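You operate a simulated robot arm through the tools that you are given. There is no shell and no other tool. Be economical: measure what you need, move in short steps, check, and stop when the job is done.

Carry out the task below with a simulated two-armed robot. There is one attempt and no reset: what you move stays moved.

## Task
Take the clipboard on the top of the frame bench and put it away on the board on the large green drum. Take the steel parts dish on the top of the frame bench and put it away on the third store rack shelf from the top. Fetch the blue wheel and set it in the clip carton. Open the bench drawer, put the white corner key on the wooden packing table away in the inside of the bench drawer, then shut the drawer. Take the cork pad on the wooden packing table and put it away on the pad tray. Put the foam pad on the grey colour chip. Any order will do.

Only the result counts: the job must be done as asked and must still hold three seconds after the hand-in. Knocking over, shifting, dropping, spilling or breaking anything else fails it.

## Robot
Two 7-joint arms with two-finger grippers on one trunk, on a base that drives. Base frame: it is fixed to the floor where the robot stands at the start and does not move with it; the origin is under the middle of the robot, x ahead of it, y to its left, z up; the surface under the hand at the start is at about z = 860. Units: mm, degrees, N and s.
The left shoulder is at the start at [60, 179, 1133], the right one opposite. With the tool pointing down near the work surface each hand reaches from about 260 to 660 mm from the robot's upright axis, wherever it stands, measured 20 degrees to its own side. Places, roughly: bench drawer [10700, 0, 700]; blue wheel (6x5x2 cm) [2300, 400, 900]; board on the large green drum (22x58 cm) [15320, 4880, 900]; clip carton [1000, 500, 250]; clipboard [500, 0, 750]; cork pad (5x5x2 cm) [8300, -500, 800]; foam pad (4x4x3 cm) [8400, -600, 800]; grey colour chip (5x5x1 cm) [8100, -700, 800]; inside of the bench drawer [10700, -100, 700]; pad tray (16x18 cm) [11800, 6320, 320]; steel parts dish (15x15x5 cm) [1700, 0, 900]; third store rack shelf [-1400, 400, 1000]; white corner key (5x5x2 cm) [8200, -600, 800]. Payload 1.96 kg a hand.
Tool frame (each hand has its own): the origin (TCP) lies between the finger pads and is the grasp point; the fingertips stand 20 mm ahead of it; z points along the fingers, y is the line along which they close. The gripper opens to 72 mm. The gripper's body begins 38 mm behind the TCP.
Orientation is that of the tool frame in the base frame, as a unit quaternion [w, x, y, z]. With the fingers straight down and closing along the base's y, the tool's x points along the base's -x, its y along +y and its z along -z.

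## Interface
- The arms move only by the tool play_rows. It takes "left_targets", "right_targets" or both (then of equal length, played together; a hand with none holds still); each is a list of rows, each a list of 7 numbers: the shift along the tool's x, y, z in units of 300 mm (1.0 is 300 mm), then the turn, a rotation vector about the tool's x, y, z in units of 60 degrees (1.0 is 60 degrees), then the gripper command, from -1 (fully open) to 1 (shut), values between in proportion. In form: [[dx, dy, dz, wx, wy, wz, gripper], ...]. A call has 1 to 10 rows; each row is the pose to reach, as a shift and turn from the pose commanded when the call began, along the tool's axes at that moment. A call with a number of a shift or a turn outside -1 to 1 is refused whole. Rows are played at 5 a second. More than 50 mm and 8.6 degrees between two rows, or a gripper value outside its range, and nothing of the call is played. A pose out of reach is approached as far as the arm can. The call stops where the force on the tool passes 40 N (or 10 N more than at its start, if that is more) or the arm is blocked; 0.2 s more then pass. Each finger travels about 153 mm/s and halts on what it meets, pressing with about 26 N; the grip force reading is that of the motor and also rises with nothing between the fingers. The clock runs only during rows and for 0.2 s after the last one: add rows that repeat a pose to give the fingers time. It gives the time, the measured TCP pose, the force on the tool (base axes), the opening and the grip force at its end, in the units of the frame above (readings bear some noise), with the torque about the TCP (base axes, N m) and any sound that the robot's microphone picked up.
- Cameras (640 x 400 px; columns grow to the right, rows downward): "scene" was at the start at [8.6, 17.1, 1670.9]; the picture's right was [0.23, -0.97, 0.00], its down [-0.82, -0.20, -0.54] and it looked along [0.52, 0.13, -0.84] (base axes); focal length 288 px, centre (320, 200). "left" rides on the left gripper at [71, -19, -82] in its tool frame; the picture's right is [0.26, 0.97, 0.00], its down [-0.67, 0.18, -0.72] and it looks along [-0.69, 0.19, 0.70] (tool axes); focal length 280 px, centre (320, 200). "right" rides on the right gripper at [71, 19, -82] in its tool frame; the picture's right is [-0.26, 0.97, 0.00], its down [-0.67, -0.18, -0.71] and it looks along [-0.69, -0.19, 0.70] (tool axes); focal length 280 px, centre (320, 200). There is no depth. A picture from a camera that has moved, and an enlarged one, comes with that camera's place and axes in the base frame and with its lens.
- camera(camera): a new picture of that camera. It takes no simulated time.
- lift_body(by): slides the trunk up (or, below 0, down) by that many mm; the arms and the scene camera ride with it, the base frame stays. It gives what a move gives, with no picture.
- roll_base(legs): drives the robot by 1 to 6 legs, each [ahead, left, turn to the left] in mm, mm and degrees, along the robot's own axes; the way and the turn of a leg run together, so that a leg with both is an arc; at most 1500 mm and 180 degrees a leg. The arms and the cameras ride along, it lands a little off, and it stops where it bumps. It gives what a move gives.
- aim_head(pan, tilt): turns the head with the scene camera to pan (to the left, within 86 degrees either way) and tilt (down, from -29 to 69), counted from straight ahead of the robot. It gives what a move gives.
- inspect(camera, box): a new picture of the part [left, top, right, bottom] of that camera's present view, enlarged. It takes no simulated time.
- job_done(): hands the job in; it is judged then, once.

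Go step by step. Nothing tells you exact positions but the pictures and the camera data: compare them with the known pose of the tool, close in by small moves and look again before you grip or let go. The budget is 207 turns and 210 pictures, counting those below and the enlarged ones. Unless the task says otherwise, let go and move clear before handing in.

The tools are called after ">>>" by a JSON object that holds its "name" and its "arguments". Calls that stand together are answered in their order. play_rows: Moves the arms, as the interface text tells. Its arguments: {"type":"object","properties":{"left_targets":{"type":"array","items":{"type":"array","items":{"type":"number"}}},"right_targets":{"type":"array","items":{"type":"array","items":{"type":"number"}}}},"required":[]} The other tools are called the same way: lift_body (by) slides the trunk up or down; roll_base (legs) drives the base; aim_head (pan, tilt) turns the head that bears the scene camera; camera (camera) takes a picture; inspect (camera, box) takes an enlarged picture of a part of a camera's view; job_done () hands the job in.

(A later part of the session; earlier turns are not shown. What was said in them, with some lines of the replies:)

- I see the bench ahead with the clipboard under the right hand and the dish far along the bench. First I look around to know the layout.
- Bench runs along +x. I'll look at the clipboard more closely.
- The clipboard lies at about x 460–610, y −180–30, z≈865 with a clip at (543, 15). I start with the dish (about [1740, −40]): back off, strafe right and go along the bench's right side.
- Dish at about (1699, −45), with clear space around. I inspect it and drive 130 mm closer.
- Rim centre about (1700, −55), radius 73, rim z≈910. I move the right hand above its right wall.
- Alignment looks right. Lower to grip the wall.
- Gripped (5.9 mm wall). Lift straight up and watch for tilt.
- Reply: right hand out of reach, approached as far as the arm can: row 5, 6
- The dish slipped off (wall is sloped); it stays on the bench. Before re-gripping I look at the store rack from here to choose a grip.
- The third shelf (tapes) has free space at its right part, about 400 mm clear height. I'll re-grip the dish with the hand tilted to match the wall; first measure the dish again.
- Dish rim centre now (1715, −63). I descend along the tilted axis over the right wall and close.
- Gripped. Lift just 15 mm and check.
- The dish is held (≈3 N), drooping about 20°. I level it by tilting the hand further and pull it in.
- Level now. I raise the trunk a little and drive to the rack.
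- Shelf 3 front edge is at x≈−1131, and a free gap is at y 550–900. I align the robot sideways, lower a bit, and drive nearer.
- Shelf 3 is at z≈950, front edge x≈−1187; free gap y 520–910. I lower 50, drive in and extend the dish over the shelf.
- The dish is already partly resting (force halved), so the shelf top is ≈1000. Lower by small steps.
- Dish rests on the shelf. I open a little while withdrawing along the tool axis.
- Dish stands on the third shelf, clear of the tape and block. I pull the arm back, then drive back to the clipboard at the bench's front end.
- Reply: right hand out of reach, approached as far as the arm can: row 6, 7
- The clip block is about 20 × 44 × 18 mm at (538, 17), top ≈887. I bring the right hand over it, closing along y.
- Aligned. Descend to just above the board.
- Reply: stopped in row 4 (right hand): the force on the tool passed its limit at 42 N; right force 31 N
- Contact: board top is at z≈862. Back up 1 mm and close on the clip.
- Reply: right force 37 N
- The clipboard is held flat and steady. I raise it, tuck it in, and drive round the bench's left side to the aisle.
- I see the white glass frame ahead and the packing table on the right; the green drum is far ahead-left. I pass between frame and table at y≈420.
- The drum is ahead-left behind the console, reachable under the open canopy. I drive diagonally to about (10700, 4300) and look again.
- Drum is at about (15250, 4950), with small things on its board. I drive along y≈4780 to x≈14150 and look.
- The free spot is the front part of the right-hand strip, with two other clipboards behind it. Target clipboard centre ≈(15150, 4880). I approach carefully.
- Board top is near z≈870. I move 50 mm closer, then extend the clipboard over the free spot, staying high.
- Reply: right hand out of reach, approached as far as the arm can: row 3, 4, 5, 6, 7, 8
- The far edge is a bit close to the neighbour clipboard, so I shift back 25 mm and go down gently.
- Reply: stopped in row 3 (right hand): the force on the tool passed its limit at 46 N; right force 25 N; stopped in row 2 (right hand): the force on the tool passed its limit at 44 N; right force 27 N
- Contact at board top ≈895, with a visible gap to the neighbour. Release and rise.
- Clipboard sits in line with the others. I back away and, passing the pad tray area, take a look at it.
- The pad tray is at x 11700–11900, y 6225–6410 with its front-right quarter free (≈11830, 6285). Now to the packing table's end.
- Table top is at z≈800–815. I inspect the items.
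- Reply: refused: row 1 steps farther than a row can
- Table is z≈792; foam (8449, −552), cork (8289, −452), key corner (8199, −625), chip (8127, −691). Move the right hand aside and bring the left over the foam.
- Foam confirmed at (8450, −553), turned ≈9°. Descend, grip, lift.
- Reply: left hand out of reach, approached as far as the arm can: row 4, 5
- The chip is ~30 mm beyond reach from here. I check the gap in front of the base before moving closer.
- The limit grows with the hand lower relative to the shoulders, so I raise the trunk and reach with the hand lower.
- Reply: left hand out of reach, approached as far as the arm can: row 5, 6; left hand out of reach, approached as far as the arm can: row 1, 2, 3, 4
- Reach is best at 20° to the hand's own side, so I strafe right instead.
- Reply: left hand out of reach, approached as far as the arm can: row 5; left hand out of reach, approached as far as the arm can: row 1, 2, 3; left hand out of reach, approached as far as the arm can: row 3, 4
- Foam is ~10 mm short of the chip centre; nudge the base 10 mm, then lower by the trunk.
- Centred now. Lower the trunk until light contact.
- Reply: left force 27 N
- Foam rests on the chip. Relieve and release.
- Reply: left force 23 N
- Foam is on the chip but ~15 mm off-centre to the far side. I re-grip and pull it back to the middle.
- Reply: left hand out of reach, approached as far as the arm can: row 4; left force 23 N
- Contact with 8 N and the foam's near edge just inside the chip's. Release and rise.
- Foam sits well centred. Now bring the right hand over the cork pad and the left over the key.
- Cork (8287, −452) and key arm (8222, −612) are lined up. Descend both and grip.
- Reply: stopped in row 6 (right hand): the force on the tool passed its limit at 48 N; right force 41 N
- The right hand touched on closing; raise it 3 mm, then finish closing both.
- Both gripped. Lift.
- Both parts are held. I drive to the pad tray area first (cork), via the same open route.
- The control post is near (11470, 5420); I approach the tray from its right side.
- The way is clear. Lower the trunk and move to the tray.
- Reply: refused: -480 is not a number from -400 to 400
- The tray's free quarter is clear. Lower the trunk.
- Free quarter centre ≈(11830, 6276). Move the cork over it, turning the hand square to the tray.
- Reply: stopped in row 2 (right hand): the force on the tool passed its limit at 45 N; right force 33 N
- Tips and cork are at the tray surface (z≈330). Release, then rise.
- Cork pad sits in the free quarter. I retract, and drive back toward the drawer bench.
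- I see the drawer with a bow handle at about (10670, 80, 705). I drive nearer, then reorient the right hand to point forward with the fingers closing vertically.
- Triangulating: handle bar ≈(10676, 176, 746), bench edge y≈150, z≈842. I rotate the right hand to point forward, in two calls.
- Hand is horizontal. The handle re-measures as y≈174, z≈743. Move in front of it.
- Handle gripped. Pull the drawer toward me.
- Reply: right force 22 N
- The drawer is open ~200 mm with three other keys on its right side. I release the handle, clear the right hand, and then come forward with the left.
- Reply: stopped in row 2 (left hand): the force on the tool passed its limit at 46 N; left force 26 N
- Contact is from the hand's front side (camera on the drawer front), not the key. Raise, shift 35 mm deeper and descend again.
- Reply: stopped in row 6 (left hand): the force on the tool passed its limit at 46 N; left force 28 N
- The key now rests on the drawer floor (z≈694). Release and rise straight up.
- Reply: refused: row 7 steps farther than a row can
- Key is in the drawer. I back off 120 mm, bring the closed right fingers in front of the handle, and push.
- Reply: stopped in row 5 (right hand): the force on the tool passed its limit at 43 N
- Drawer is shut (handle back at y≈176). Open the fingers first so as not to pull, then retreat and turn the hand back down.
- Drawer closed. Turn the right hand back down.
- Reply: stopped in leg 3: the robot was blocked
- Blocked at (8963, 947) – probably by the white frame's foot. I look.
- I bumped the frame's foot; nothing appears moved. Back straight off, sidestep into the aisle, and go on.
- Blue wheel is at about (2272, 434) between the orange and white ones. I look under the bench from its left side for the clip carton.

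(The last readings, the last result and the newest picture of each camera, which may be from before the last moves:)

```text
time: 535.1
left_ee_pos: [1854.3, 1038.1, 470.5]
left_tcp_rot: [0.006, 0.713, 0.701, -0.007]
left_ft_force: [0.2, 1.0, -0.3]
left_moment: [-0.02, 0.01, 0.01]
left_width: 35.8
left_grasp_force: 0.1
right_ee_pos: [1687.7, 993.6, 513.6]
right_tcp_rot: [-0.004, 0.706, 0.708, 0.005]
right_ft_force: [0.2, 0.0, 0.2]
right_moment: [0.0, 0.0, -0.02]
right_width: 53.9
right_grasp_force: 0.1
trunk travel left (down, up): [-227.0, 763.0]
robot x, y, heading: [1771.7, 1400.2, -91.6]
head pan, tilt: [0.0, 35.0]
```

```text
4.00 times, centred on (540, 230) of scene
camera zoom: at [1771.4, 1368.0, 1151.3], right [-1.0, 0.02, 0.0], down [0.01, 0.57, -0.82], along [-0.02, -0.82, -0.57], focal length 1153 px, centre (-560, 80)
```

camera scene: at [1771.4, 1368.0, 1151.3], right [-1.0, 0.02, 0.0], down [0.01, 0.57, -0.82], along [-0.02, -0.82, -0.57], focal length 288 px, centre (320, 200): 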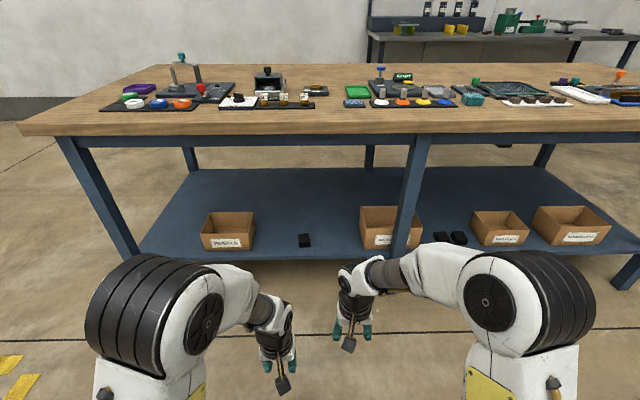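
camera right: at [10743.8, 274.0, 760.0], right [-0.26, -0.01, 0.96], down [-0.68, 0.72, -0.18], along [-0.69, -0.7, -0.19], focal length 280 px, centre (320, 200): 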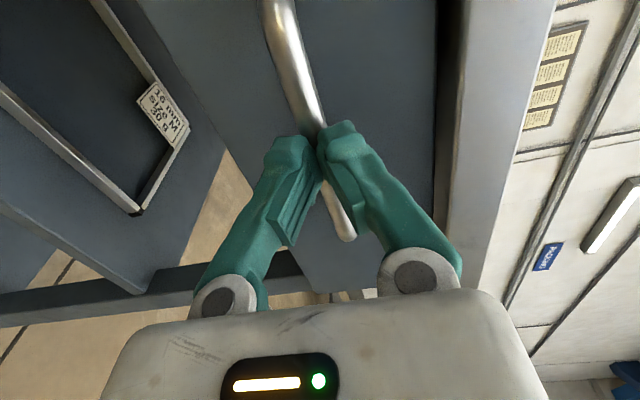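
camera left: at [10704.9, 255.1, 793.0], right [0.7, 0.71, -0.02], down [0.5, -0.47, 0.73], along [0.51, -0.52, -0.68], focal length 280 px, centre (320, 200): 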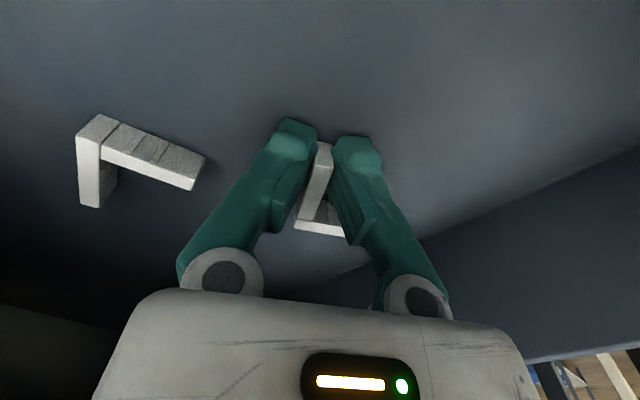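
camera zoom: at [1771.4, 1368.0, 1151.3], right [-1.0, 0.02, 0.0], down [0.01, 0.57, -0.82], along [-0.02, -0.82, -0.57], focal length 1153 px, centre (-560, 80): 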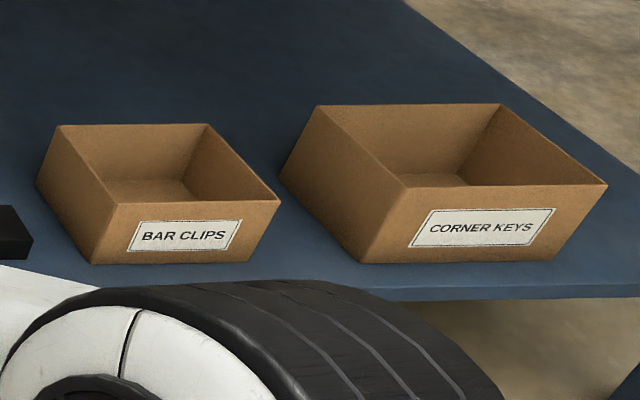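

The "BAR CLIPS" carton at about (945, 385), rim z≈350, is the clip carton. Now raise the trunk and go fetch the blue wheel.

>>> {"name": "lift_body", "arguments": {"by": 400}}

>>> {"name": "lift_body", "arguments": {"by": 130}}

>>> {"name": "roll_base", "arguments": {"legs": [[0, 630, 1.4], [460, 0, 0]]}}

>>> {"name": "aim_head", "arguments": {"pan": 0, "tilt": 55}}

>>> {"name": "camera", "arguments": {"camera": "scene"}}

>>> {"name": "camera", "arguments": {"camera": "right"}}

```text
time: 538.9
left_ee_pos: [1854.7, 1040.7, 870.1]
left_tcp_rot: [0.007, 0.713, 0.701, -0.008]
left_ft_force: [0.6, -0.1, -0.3]
left_moment: [0.0, -0.02, 0.04]
left_width: 36.0
left_grasp_force: 0.0
right_ee_pos: [1686.8, 993.9, 914.2]
right_tcp_rot: [-0.004, 0.706, 0.708, 0.006]
right_ft_force: [0.6, -0.2, -0.5]
right_moment: [-0.03, 0.0, -0.01]
right_width: 54.1
right_grasp_force: 0.0
trunk travel left (down, up): [-627.0, 363.0]
robot x, y, heading: [1773.3, 1395.2, -91.2]
head pan, tilt: [0.0, 35.0]
```

```text
time: 540.5
left_ee_pos: [1854.9, 1040.6, 999.4]
left_tcp_rot: [0.006, 0.713, 0.701, -0.008]
left_ft_force: [-0.4, -0.3, -0.7]
left_moment: [0.03, -0.01, -0.01]
left_width: 35.7
left_grasp_force: 0.0
right_ee_pos: [1686.6, 994.9, 1044.1]
right_tcp_rot: [-0.004, 0.706, 0.708, 0.006]
right_ft_force: [0.4, -0.4, 0.0]
right_moment: [0.01, 0.03, -0.01]
right_width: 53.8
right_grasp_force: 0.0
trunk travel left (down, up): [-757.0, 233.0]
robot x, y, heading: [1771.2, 1392.6, -91.4]
head pan, tilt: [0.0, 35.0]
```

```text
time: 546.4
left_ee_pos: [2481.1, 577.7, 1000.5]
left_tcp_rot: [0.006, 0.709, 0.705, -0.008]
left_ft_force: [-0.4, -0.3, -0.5]
left_moment: [0.01, -0.03, -0.01]
left_width: 36.0
left_grasp_force: 0.0
right_ee_pos: [2312.0, 529.6, 1044.0]
right_tcp_rot: [-0.004, 0.703, 0.711, 0.006]
right_ft_force: [-0.2, -0.1, -0.1]
right_moment: [-0.01, -0.01, 0.0]
right_width: 54.0
right_grasp_force: 0.0
trunk travel left (down, up): [-757.0, 233.0]
robot x, y, heading: [2394.9, 930.9, -90.8]
head pan, tilt: [0.0, 35.0]
```

```text
time: 547.2
left_ee_pos: [2480.6, 578.1, 1000.2]
left_tcp_rot: [0.007, 0.709, 0.705, -0.008]
left_ft_force: [0.2, -0.3, -0.4]
left_moment: [0.03, 0.02, 0.02]
left_width: 36.0
left_grasp_force: 0.0
right_ee_pos: [2313.4, 530.5, 1045.3]
right_tcp_rot: [-0.004, 0.703, 0.711, 0.006]
right_ft_force: [0.1, -0.2, 0.0]
right_moment: [-0.03, 0.0, -0.01]
right_width: 54.2
right_grasp_force: 0.1
trunk travel left (down, up): [-757.0, 233.0]
robot x, y, heading: [2393.9, 931.5, -90.7]
head pan, tilt: [0.0, 55.0]
```

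```text
77 pictures are left
camera scene: at [2394.8, 920.9, 1653.1], right [-1.0, 0.01, 0.0], down [0.01, 0.82, -0.57], along [-0.01, -0.57, -0.82], focal length 288 px, centre (320, 200)
```

scene: 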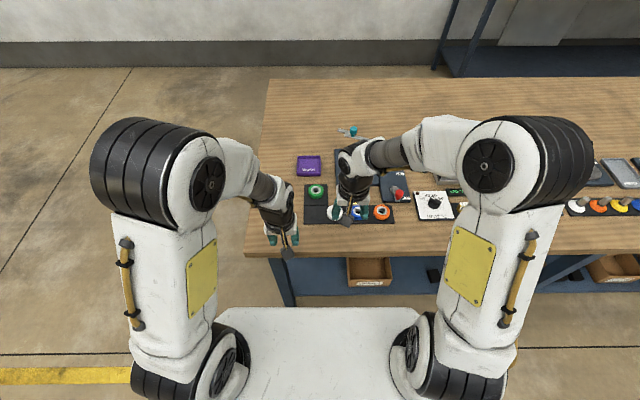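

```text
76 pictures are left
camera right: at [2331.4, 600.8, 1127.5], right [0.97, -0.25, 0.0], down [-0.18, -0.69, 0.71], along [-0.18, -0.68, -0.71], focal length 280 px, centre (320, 200)
```

right: 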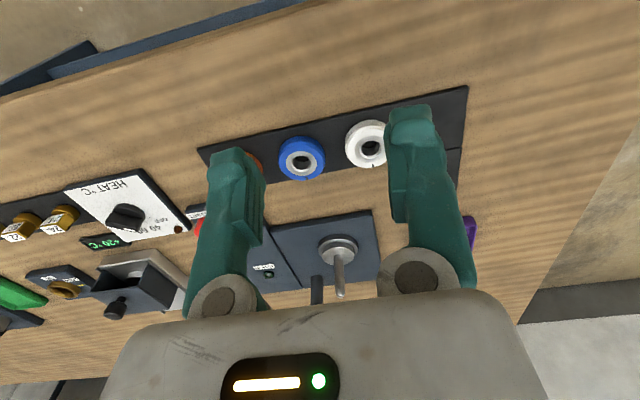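

>>> {"name": "inspect", "arguments": {"camera": "right", "box": [190, 80, 480, 200]}}

```text
2.21 times, centred on (335, 140) of right
camera zoom: at [2331.4, 600.8, 1127.5], right [0.97, -0.25, 0.0], down [-0.18, -0.69, 0.71], along [-0.18, -0.68, -0.71], focal length 619 px, centre (287, 332)
```

zoom: 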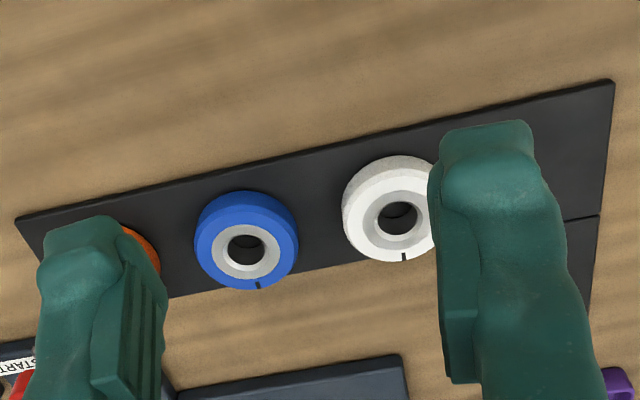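

Wheel ø≈50 at (2267, 432), neighbours 75 mm off. I hover over it with the hand turned 30° to clear them.

>>> {"name": "play_rows", "arguments": {"right_targets": [[-0.08, -0.04, 0.05, 0, 0, -0.125, -1], [-0.16, -0.08, 0.12, 0, 0, -0.25, -1], [-0.245, -0.12, 0.2, 0, 0, -0.375, -1], [-0.328, -0.157, 0.28, 0, 0, -0.5, -1], [-0.328, -0.157, 0.35, 0, 0, -0.5, -1]]}}

>>> {"name": "camera", "arguments": {"camera": "right"}}

```text
time: 548.4
left_ee_pos: [2480.6, 578.0, 1000.2]
left_tcp_rot: [0.006, 0.709, 0.705, -0.009]
left_ft_force: [-0.3, -0.3, 0.4]
left_moment: [0.01, -0.02, 0.0]
left_width: 35.9
left_grasp_force: 0.0
right_ee_pos: [2266.5, 431.8, 937.0]
right_tcp_rot: [-0.003, 0.495, 0.869, 0.007]
right_ft_force: [1.0, 0.0, 0.7]
right_moment: [0.01, -0.01, -0.03]
right_width: 72.0
right_grasp_force: 0.0
trunk travel left (down, up): [-757.0, 233.0]
robot x, y, heading: [2392.6, 935.5, -90.7]
head pan, tilt: [0.0, 55.0]
```

```text
74 pictures are left
camera right: at [2246.8, 503.0, 1020.5], right [0.96, 0.27, 0.01], down [0.19, -0.68, 0.71], along [0.19, -0.68, -0.71], focal length 280 px, centre (320, 200)
```

right: 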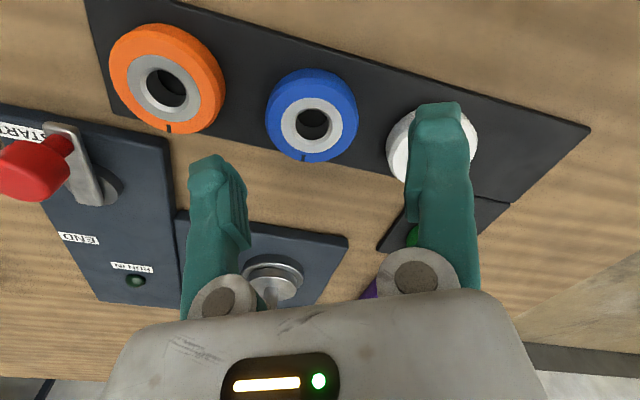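

>>> {"name": "play_rows", "arguments": {"right_targets": [[0.005, -0.009, 0.06, 0, 0, 0, -1], [0.005, -0.009, 0.12, 0, 0, 0, -1], [0.005, -0.009, 0.155, 0, 0, 0, -1], [0.005, -0.009, 0.155, 0, 0, 0, -1], [0.005, -0.009, 0.155, 0, 0, 0, 0.2], [0.005, -0.009, 0.155, 0, 0, 0, 0.6], [0.005, -0.009, 0.155, 0, 0, 0, 0.6]]}}

>>> {"name": "camera", "arguments": {"camera": "right"}}

```text
time: 550.0
left_ee_pos: [2481.2, 577.8, 999.4]
left_tcp_rot: [0.007, 0.709, 0.705, -0.008]
left_ft_force: [0.0, 0.3, 0.2]
left_moment: [-0.02, -0.04, 0.01]
left_width: 35.9
left_grasp_force: 0.0
right_ee_pos: [2262.9, 434.1, 890.8]
right_tcp_rot: [-0.003, 0.494, 0.869, 0.007]
right_ft_force: [0.7, -0.6, 0.1]
right_moment: [0.0, -0.01, 0.01]
right_width: 48.3
right_grasp_force: 26.1
trunk travel left (down, up): [-757.0, 233.0]
robot x, y, heading: [2394.1, 931.3, -90.5]
head pan, tilt: [0.0, 55.0]
```

```text
73 pictures are left
camera right: at [2243.8, 503.8, 973.8], right [0.96, 0.27, 0.01], down [0.19, -0.68, 0.71], along [0.19, -0.68, -0.71], focal length 280 px, centre (320, 200)
```

right: 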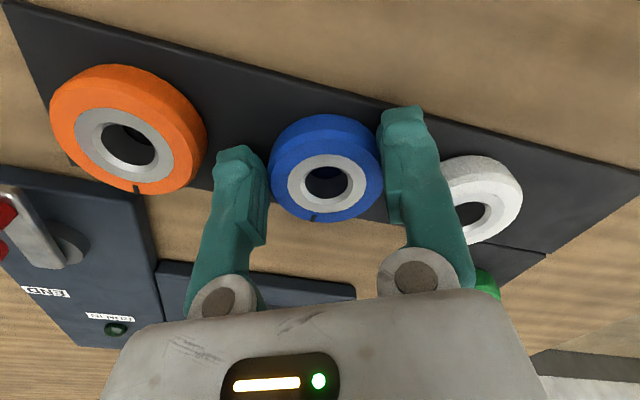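

Gripped. Lift straight up.

>>> {"name": "play_rows", "arguments": {"right_targets": [[0, 0, -0.04, 0, 0, 0, 0.6], [0, 0, -0.1, 0, 0, 0, 0.6], [0, 0, -0.2, 0, 0, 0, 0.6], [0, 0, -0.3, 0, 0, 0, 0.6], [0, 0, -0.4, 0, 0, 0, 0.6], [0.05, 0.02, -0.48, 0, 0, 0, 0.6]]}}

>>> {"name": "camera", "arguments": {"camera": "right"}}

```text
time: 551.4
left_ee_pos: [2480.5, 578.7, 1000.9]
left_tcp_rot: [0.007, 0.709, 0.705, -0.009]
left_ft_force: [0.3, 0.3, -0.7]
left_moment: [0.01, 0.0, 0.02]
left_width: 35.9
left_grasp_force: 0.2
right_ee_pos: [2263.7, 448.0, 1038.0]
right_tcp_rot: [-0.002, 0.495, 0.869, 0.006]
right_ft_force: [-0.1, 0.3, -0.7]
right_moment: [0.0, 0.0, -0.01]
right_width: 48.2
right_grasp_force: 25.9
trunk travel left (down, up): [-757.0, 233.0]
robot x, y, heading: [2394.5, 930.6, -90.7]
head pan, tilt: [0.0, 55.0]
```

```text
72 pictures are left
camera right: at [2243.2, 518.1, 1120.7], right [0.96, 0.27, 0.01], down [0.19, -0.68, 0.71], along [0.19, -0.68, -0.71], focal length 280 px, centre (320, 200)
```

right: 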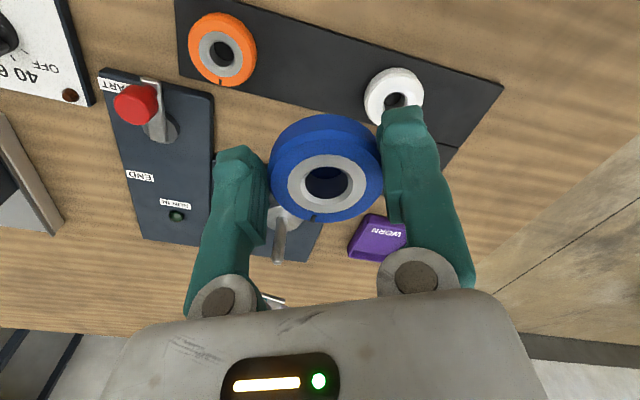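

Wheel is held. I back off, move along to x≈1080, lower the trunk with the hand outside the bench, then look.

>>> {"name": "roll_base", "arguments": {"legs": [[-380, 0, 0.7], [0, -1315, 0]]}}

>>> {"name": "lift_body", "arguments": {"by": -400}}

>>> {"name": "lift_body", "arguments": {"by": -200}}

>>> {"name": "aim_head", "arguments": {"pan": 0, "tilt": 40}}

>>> {"name": "camera", "arguments": {"camera": "scene"}}

>>> {"name": "camera", "arguments": {"camera": "right"}}

```text
time: 560.0
left_ee_pos: [1163.0, 966.5, 999.7]
left_tcp_rot: [0.007, 0.709, 0.706, -0.008]
left_ft_force: [-0.4, -1.3, 0.1]
left_moment: [0.01, 0.02, 0.04]
left_width: 36.3
left_grasp_force: 0.0
right_ee_pos: [945.8, 833.1, 1037.4]
right_tcp_rot: [-0.001, 0.494, 0.87, 0.007]
right_ft_force: [0.6, -0.5, -1.0]
right_moment: [-0.04, -0.01, 0.01]
right_width: 48.1
right_grasp_force: 25.8
trunk travel left (down, up): [-757.0, 233.0]
robot x, y, heading: [1076.1, 1322.1, -90.7]
head pan, tilt: [0.0, 55.0]
```

```text
time: 563.9
left_ee_pos: [1163.6, 966.8, 600.6]
left_tcp_rot: [0.007, 0.708, 0.706, -0.008]
left_ft_force: [-0.3, 0.7, 0.7]
left_moment: [0.03, 0.01, 0.0]
left_width: 35.9
left_grasp_force: 0.0
right_ee_pos: [946.0, 835.9, 637.0]
right_tcp_rot: [-0.003, 0.493, 0.87, 0.007]
right_ft_force: [-0.4, 0.3, -1.6]
right_moment: [0.01, 0.01, -0.01]
right_width: 48.2
right_grasp_force: 25.6
trunk travel left (down, up): [-357.0, 633.0]
robot x, y, heading: [1074.1, 1320.6, -90.4]
head pan, tilt: [0.0, 55.0]
```

```text
time: 566.0
left_ee_pos: [1163.0, 966.1, 401.3]
left_tcp_rot: [0.008, 0.708, 0.706, -0.007]
left_ft_force: [-0.2, 0.1, 0.5]
left_moment: [0.01, 0.0, 0.0]
left_width: 36.1
left_grasp_force: 0.1
right_ee_pos: [946.3, 834.7, 436.5]
right_tcp_rot: [-0.002, 0.493, 0.87, 0.007]
right_ft_force: [0.0, -0.2, -0.6]
right_moment: [-0.01, 0.05, -0.01]
right_width: 48.3
right_grasp_force: 25.7
trunk travel left (down, up): [-157.0, 833.0]
robot x, y, heading: [1078.7, 1322.1, -90.4]
head pan, tilt: [0.0, 55.0]
```

```text
time: 566.8
left_ee_pos: [1162.4, 967.0, 400.1]
left_tcp_rot: [0.007, 0.708, 0.706, -0.008]
left_ft_force: [0.2, 0.0, 0.6]
left_moment: [-0.01, -0.03, 0.02]
left_width: 36.0
left_grasp_force: 0.1
right_ee_pos: [945.2, 835.1, 437.2]
right_tcp_rot: [-0.002, 0.493, 0.87, 0.007]
right_ft_force: [0.0, -1.0, 0.4]
right_moment: [0.0, -0.02, -0.01]
right_width: 48.3
right_grasp_force: 25.6
trunk travel left (down, up): [-157.0, 833.0]
robot x, y, heading: [1075.8, 1318.9, -90.4]
head pan, tilt: [0.0, 40.0]
```

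```text
71 pictures are left
camera scene: at [1076.0, 1297.0, 1073.7], right [-1.0, 0.01, 0.0], down [0.01, 0.64, -0.77], along [-0.01, -0.77, -0.64], focal length 288 px, centre (320, 200)
```

scene: 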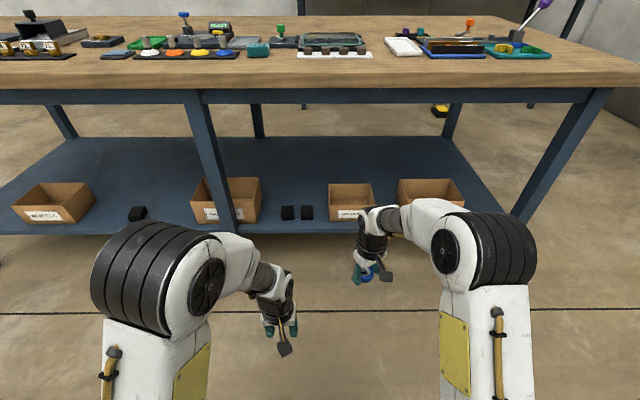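

```text
70 pictures are left
camera right: at [925.7, 905.6, 519.9], right [0.96, 0.27, 0.01], down [0.19, -0.68, 0.71], along [0.2, -0.68, -0.71], focal length 280 px, centre (320, 200)
```

right: 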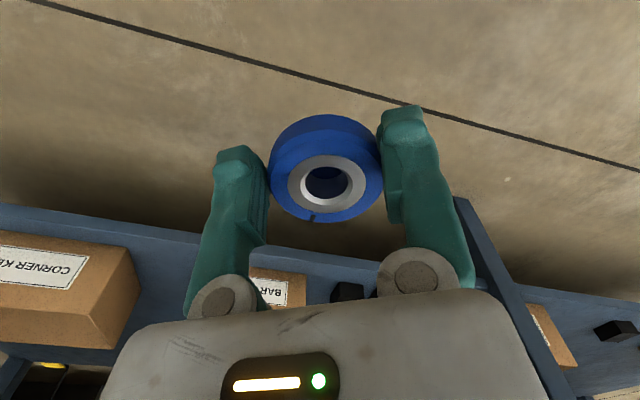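

>>> {"name": "inspect", "arguments": {"camera": "scene", "box": [300, 160, 420, 240]}}

```text
5.00 times, centred on (360, 200) of scene
camera zoom: at [1076.0, 1297.0, 1073.7], right [-1.0, 0.01, 0.0], down [0.01, 0.64, -0.77], along [-0.01, -0.77, -0.64], focal length 1441 px, centre (120, 200)
```

zoom: 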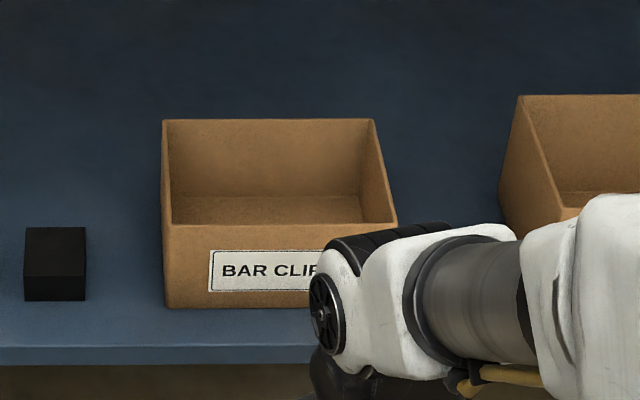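

Carton: x 850–1030, y 308–447, rim z≈341. Drive in under the bench top.

>>> {"name": "roll_base", "arguments": {"legs": [[390, 0, 0.4]]}}

>>> {"name": "camera", "arguments": {"camera": "scene"}}

>>> {"name": "camera", "arguments": {"camera": "right"}}

```text
time: 569.2
left_ee_pos: [1162.5, 576.6, 400.8]
left_tcp_rot: [0.006, 0.708, 0.707, -0.008]
left_ft_force: [0.4, -0.2, -0.2]
left_moment: [0.02, 0.03, 0.01]
left_width: 35.9
left_grasp_force: 0.2
right_ee_pos: [944.2, 444.9, 436.7]
right_tcp_rot: [-0.002, 0.491, 0.871, 0.006]
right_ft_force: [0.1, 0.1, 0.3]
right_moment: [-0.01, 0.0, -0.02]
right_width: 48.1
right_grasp_force: 25.8
trunk travel left (down, up): [-157.0, 833.0]
robot x, y, heading: [1070.6, 928.9, -90.4]
head pan, tilt: [0.0, 40.0]
```

```text
68 pictures are left
camera scene: at [1073.1, 906.7, 1073.7], right [-1.0, 0.01, 0.0], down [0.0, 0.64, -0.77], along [0.0, -0.77, -0.64], focal length 288 px, centre (320, 200)
```

scene: 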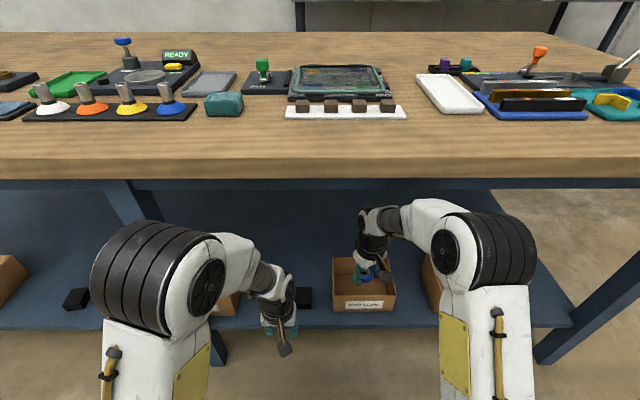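

```text
67 pictures are left
camera right: at [924.5, 514.7, 519.9], right [0.96, 0.28, 0.01], down [0.19, -0.68, 0.71], along [0.2, -0.68, -0.71], focal length 280 px, centre (320, 200)
```

right: 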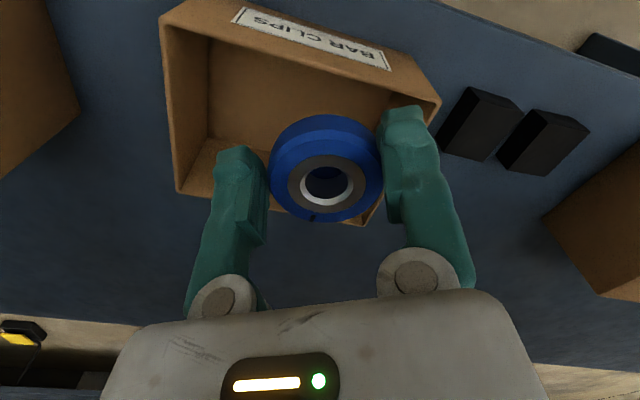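

Aligned above the carton. Centre and lower the wheel into it.

>>> {"name": "play_rows", "arguments": {"right_targets": [[-0.09, -0.062, 0, 0, 0, 0, 0.6], [-0.181, -0.125, 0.02, 0, 0, 0, 0.6], [-0.181, -0.125, 0.12, 0, 0, 0, 0.6], [-0.181, -0.125, 0.22, 0, 0, 0, 0.6], [-0.181, -0.125, 0.3, 0, 0, 0, 0.6]]}}

>>> {"name": "camera", "arguments": {"camera": "right"}}

>>> {"name": "inspect", "arguments": {"camera": "scene", "box": [300, 190, 460, 330]}}

```text
time: 570.5
left_ee_pos: [1161.3, 577.8, 400.3]
left_tcp_rot: [0.007, 0.707, 0.707, -0.008]
left_ft_force: [-1.1, -0.2, 0.0]
left_moment: [-0.04, 0.01, -0.02]
left_width: 36.1
left_grasp_force: 0.1
right_ee_pos: [941.8, 380.0, 345.3]
right_tcp_rot: [-0.003, 0.492, 0.871, 0.007]
right_ft_force: [-0.7, 0.0, -0.7]
right_moment: [0.02, -0.01, -0.02]
right_width: 48.1
right_grasp_force: 25.4
right hand out of reach, approached as far as the arm can: row 2
trunk travel left (down, up): [-157.0, 833.0]
robot x, y, heading: [1071.7, 932.9, -90.2]
head pan, tilt: [0.0, 40.0]
```

```text
66 pictures are left
camera right: at [919.9, 448.8, 428.0], right [0.96, 0.28, 0.01], down [0.19, -0.68, 0.71], along [0.2, -0.68, -0.71], focal length 280 px, centre (320, 200)
```

right: 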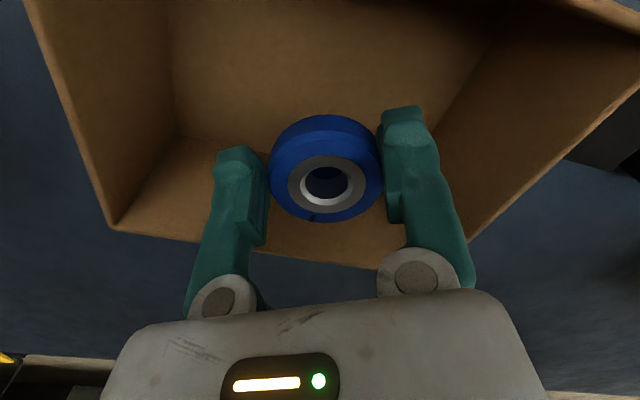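

```text
2.86 times, centred on (380, 260) of scene
camera zoom: at [1073.1, 906.7, 1073.8], right [-1.0, 0.01, 0.0], down [0.0, 0.64, -0.77], along [0.0, -0.77, -0.64], focal length 824 px, centre (149, 29)
```

zoom: 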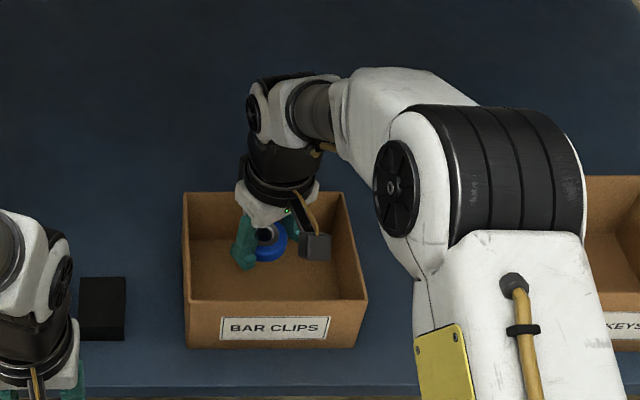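

>>> {"name": "play_rows", "arguments": {"right_targets": [[0, 0, 0.05, 0, 0, 0, 0.6], [0, 0, 0.1, 0, 0, 0, 0.6], [0, 0, 0.135, 0, 0, 0, 0.6], [0, 0, 0.165, 0, 0, 0, 0.6], [0, 0, 0.19, 0, 0, 0, 0.6], [0, 0, 0.21, 0, 0, 0, 0.6]]}}

>>> {"name": "inspect", "arguments": {"camera": "scene", "box": [300, 190, 460, 330]}}

```text
time: 571.9
left_ee_pos: [1161.4, 577.8, 400.1]
left_tcp_rot: [0.007, 0.707, 0.707, -0.007]
left_ft_force: [0.4, -0.4, 0.2]
left_moment: [0.02, -0.06, -0.02]
left_width: 35.8
left_grasp_force: 0.1
right_ee_pos: [941.7, 378.6, 282.5]
right_tcp_rot: [-0.002, 0.491, 0.871, 0.007]
right_ft_force: [-0.1, 0.8, -0.1]
right_moment: [0.0, -0.04, -0.02]
right_width: 48.3
right_grasp_force: 25.7
trunk travel left (down, up): [-157.0, 833.0]
robot x, y, heading: [1069.3, 933.3, -90.4]
head pan, tilt: [0.0, 40.0]
```

```text
2.86 times, centred on (380, 260) of scene
camera zoom: at [1073.1, 906.7, 1073.7], right [-1.0, 0.01, 0.0], down [0.0, 0.64, -0.77], along [0.0, -0.77, -0.64], focal length 824 px, centre (149, 29)
```

zoom: 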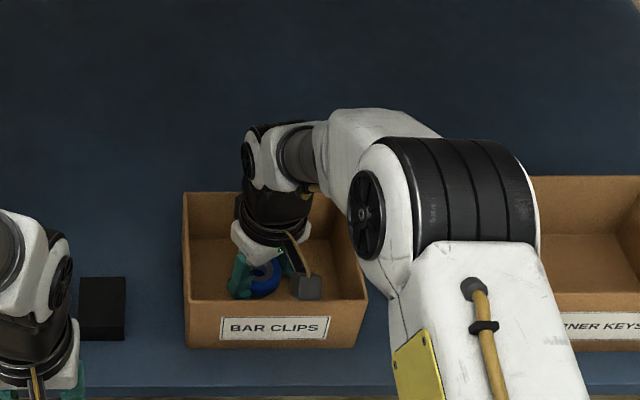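

Wheel bottom is a few mm above the carton floor, no contact elsewhere. Release and rise straight up.

>>> {"name": "play_rows", "arguments": {"right_targets": [[0, 0, 0.008, 0, 0, 0, 0.6], [0, 0, 0.008, 0, 0, 0, 0], [0, 0, 0.008, 0, 0, 0, -0.6], [0, 0, 0.008, 0, 0, 0, -0.6], [0, 0, -0.1, 0, 0, 0, -0.6], [0, 0, -0.22, 0, 0, 0, -0.6], [0, 0, -0.34, 0, 0, 0, -0.6], [0, 0, -0.46, 0, 0, 0, -0.6], [0.1, 0.06, -0.5, 0, 0, 0, -0.6]]}}

>>> {"name": "camera", "arguments": {"camera": "right"}}

```text
time: 573.9
left_ee_pos: [1162.1, 577.7, 401.1]
left_tcp_rot: [0.007, 0.707, 0.707, -0.008]
left_ft_force: [1.5, 0.2, -0.1]
left_moment: [-0.01, 0.01, 0.02]
left_width: 35.9
left_grasp_force: 0.0
right_ee_pos: [941.2, 411.9, 434.9]
right_tcp_rot: [-0.003, 0.491, 0.871, 0.008]
right_ft_force: [0.2, 0.0, -0.2]
right_moment: [-0.03, -0.03, -0.01]
right_width: 57.5
right_grasp_force: 0.1
trunk travel left (down, up): [-157.0, 833.0]
robot x, y, heading: [1072.8, 930.9, -90.1]
head pan, tilt: [0.0, 40.0]
```

```text
63 pictures are left
camera right: at [921.1, 482.8, 516.6], right [0.96, 0.28, 0.01], down [0.19, -0.68, 0.71], along [0.2, -0.68, -0.71], focal length 280 px, centre (320, 200)
```

right: 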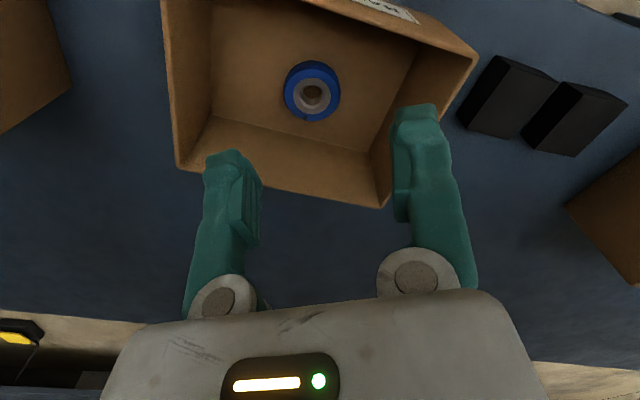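

Wheel lies in the clip carton. I back clear and take one last look at the dish on the rack.

>>> {"name": "roll_base", "arguments": {"legs": [[-400, 0, 0]]}}

>>> {"name": "lift_body", "arguments": {"by": 400}}

>>> {"name": "aim_head", "arguments": {"pan": -75, "tilt": 15}}

>>> {"name": "inspect", "arguments": {"camera": "scene", "box": [200, 60, 520, 300]}}

```text
time: 576.4
left_ee_pos: [1164.0, 982.3, 399.3]
left_tcp_rot: [0.007, 0.705, 0.709, -0.009]
left_ft_force: [0.6, -1.0, 0.1]
left_moment: [0.0, -0.04, -0.04]
left_width: 36.1
left_grasp_force: 0.0
right_ee_pos: [946.5, 815.9, 432.8]
right_tcp_rot: [-0.002, 0.489, 0.872, 0.007]
right_ft_force: [-0.5, -0.5, 0.5]
right_moment: [0.03, 0.01, 0.02]
right_width: 57.7
right_grasp_force: 0.0
trunk travel left (down, up): [-157.0, 833.0]
robot x, y, heading: [1071.4, 1335.4, -89.9]
head pan, tilt: [0.0, 40.0]
```

```text
time: 580.2
left_ee_pos: [1165.4, 982.4, 800.0]
left_tcp_rot: [0.007, 0.705, 0.709, -0.008]
left_ft_force: [-1.3, -0.1, 0.7]
left_moment: [-0.01, 0.0, 0.0]
left_width: 36.0
left_grasp_force: 0.1
right_ee_pos: [945.0, 816.8, 832.8]
right_tcp_rot: [-0.002, 0.489, 0.872, 0.006]
right_ft_force: [-0.4, 1.0, -0.1]
right_moment: [-0.01, 0.04, 0.0]
right_width: 57.6
right_grasp_force: 0.0
trunk travel left (down, up): [-557.0, 433.0]
robot x, y, heading: [1071.2, 1336.3, -90.0]
head pan, tilt: [0.0, 40.0]
```

```text
time: 581.7
left_ee_pos: [1164.7, 983.3, 799.5]
left_tcp_rot: [0.007, 0.705, 0.709, -0.009]
left_ft_force: [-0.1, -0.7, -0.1]
left_moment: [0.04, 0.0, 0.0]
left_width: 36.2
left_grasp_force: 0.0
right_ee_pos: [945.9, 816.8, 835.1]
right_tcp_rot: [-0.002, 0.489, 0.872, 0.006]
right_ft_force: [-0.2, -0.3, -0.9]
right_moment: [0.02, -0.01, 0.0]
right_width: 57.6
right_grasp_force: 0.0
trunk travel left (down, up): [-557.0, 433.0]
robot x, y, heading: [1074.5, 1335.8, -90.0]
head pan, tilt: [-75.0, 15.0]
```

```text
1.67 times, centred on (360, 180) of scene
camera zoom: at [984.0, 1372.5, 1513.3], right [-0.26, 0.97, 0.0], down [0.25, 0.07, -0.97], along [-0.93, -0.25, -0.26], focal length 480 px, centre (253, 233)
```

zoom: 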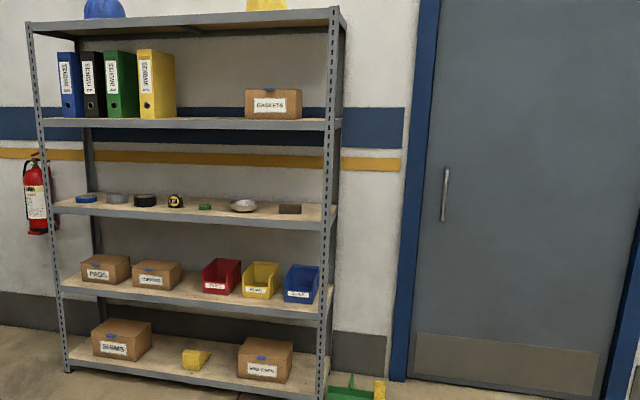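

Everything is in place: the dish is on the third shelf, and the clipboard, cork pad, foam pad, key and wheel are all put away with the drawer shut. Handing in.

>>> {"name": "job_done", "arguments": {}}

```text
The job is handed in.
```

I did all six jobs and handed the work in; the result has not come back yet.

- **Clipboard:** it lies on the large green drum's board, in line with the two other clipboards.
- **Steel parts dish:** it stands on the third store rack shelf from the top, between the green tape and the brown block. It slipped once on the first lift and dropped back onto the bench, then came up fine on a second grip.
- **Blue wheel:** it lies in the carton labelled "BAR CLIPS" under the frame bench. I took that to be the clip carton, since the other three are labelled for wheels, suction parts and corner keys.
- **White corner key:** it lies flat inside the bench drawer with the three other keys, and the drawer is shut.
- **Cork pad:** it sits in the free quarter of the pad tray.
- **Foam pad:** it sits on the grey colour chip, well centred.

**Bump:** while driving back to the bench, the robot bumped the white glass frame in the aisle near the packing table and stopped. In the one picture I took, the frame and its glass looked unmoved, but I did not check more closely.
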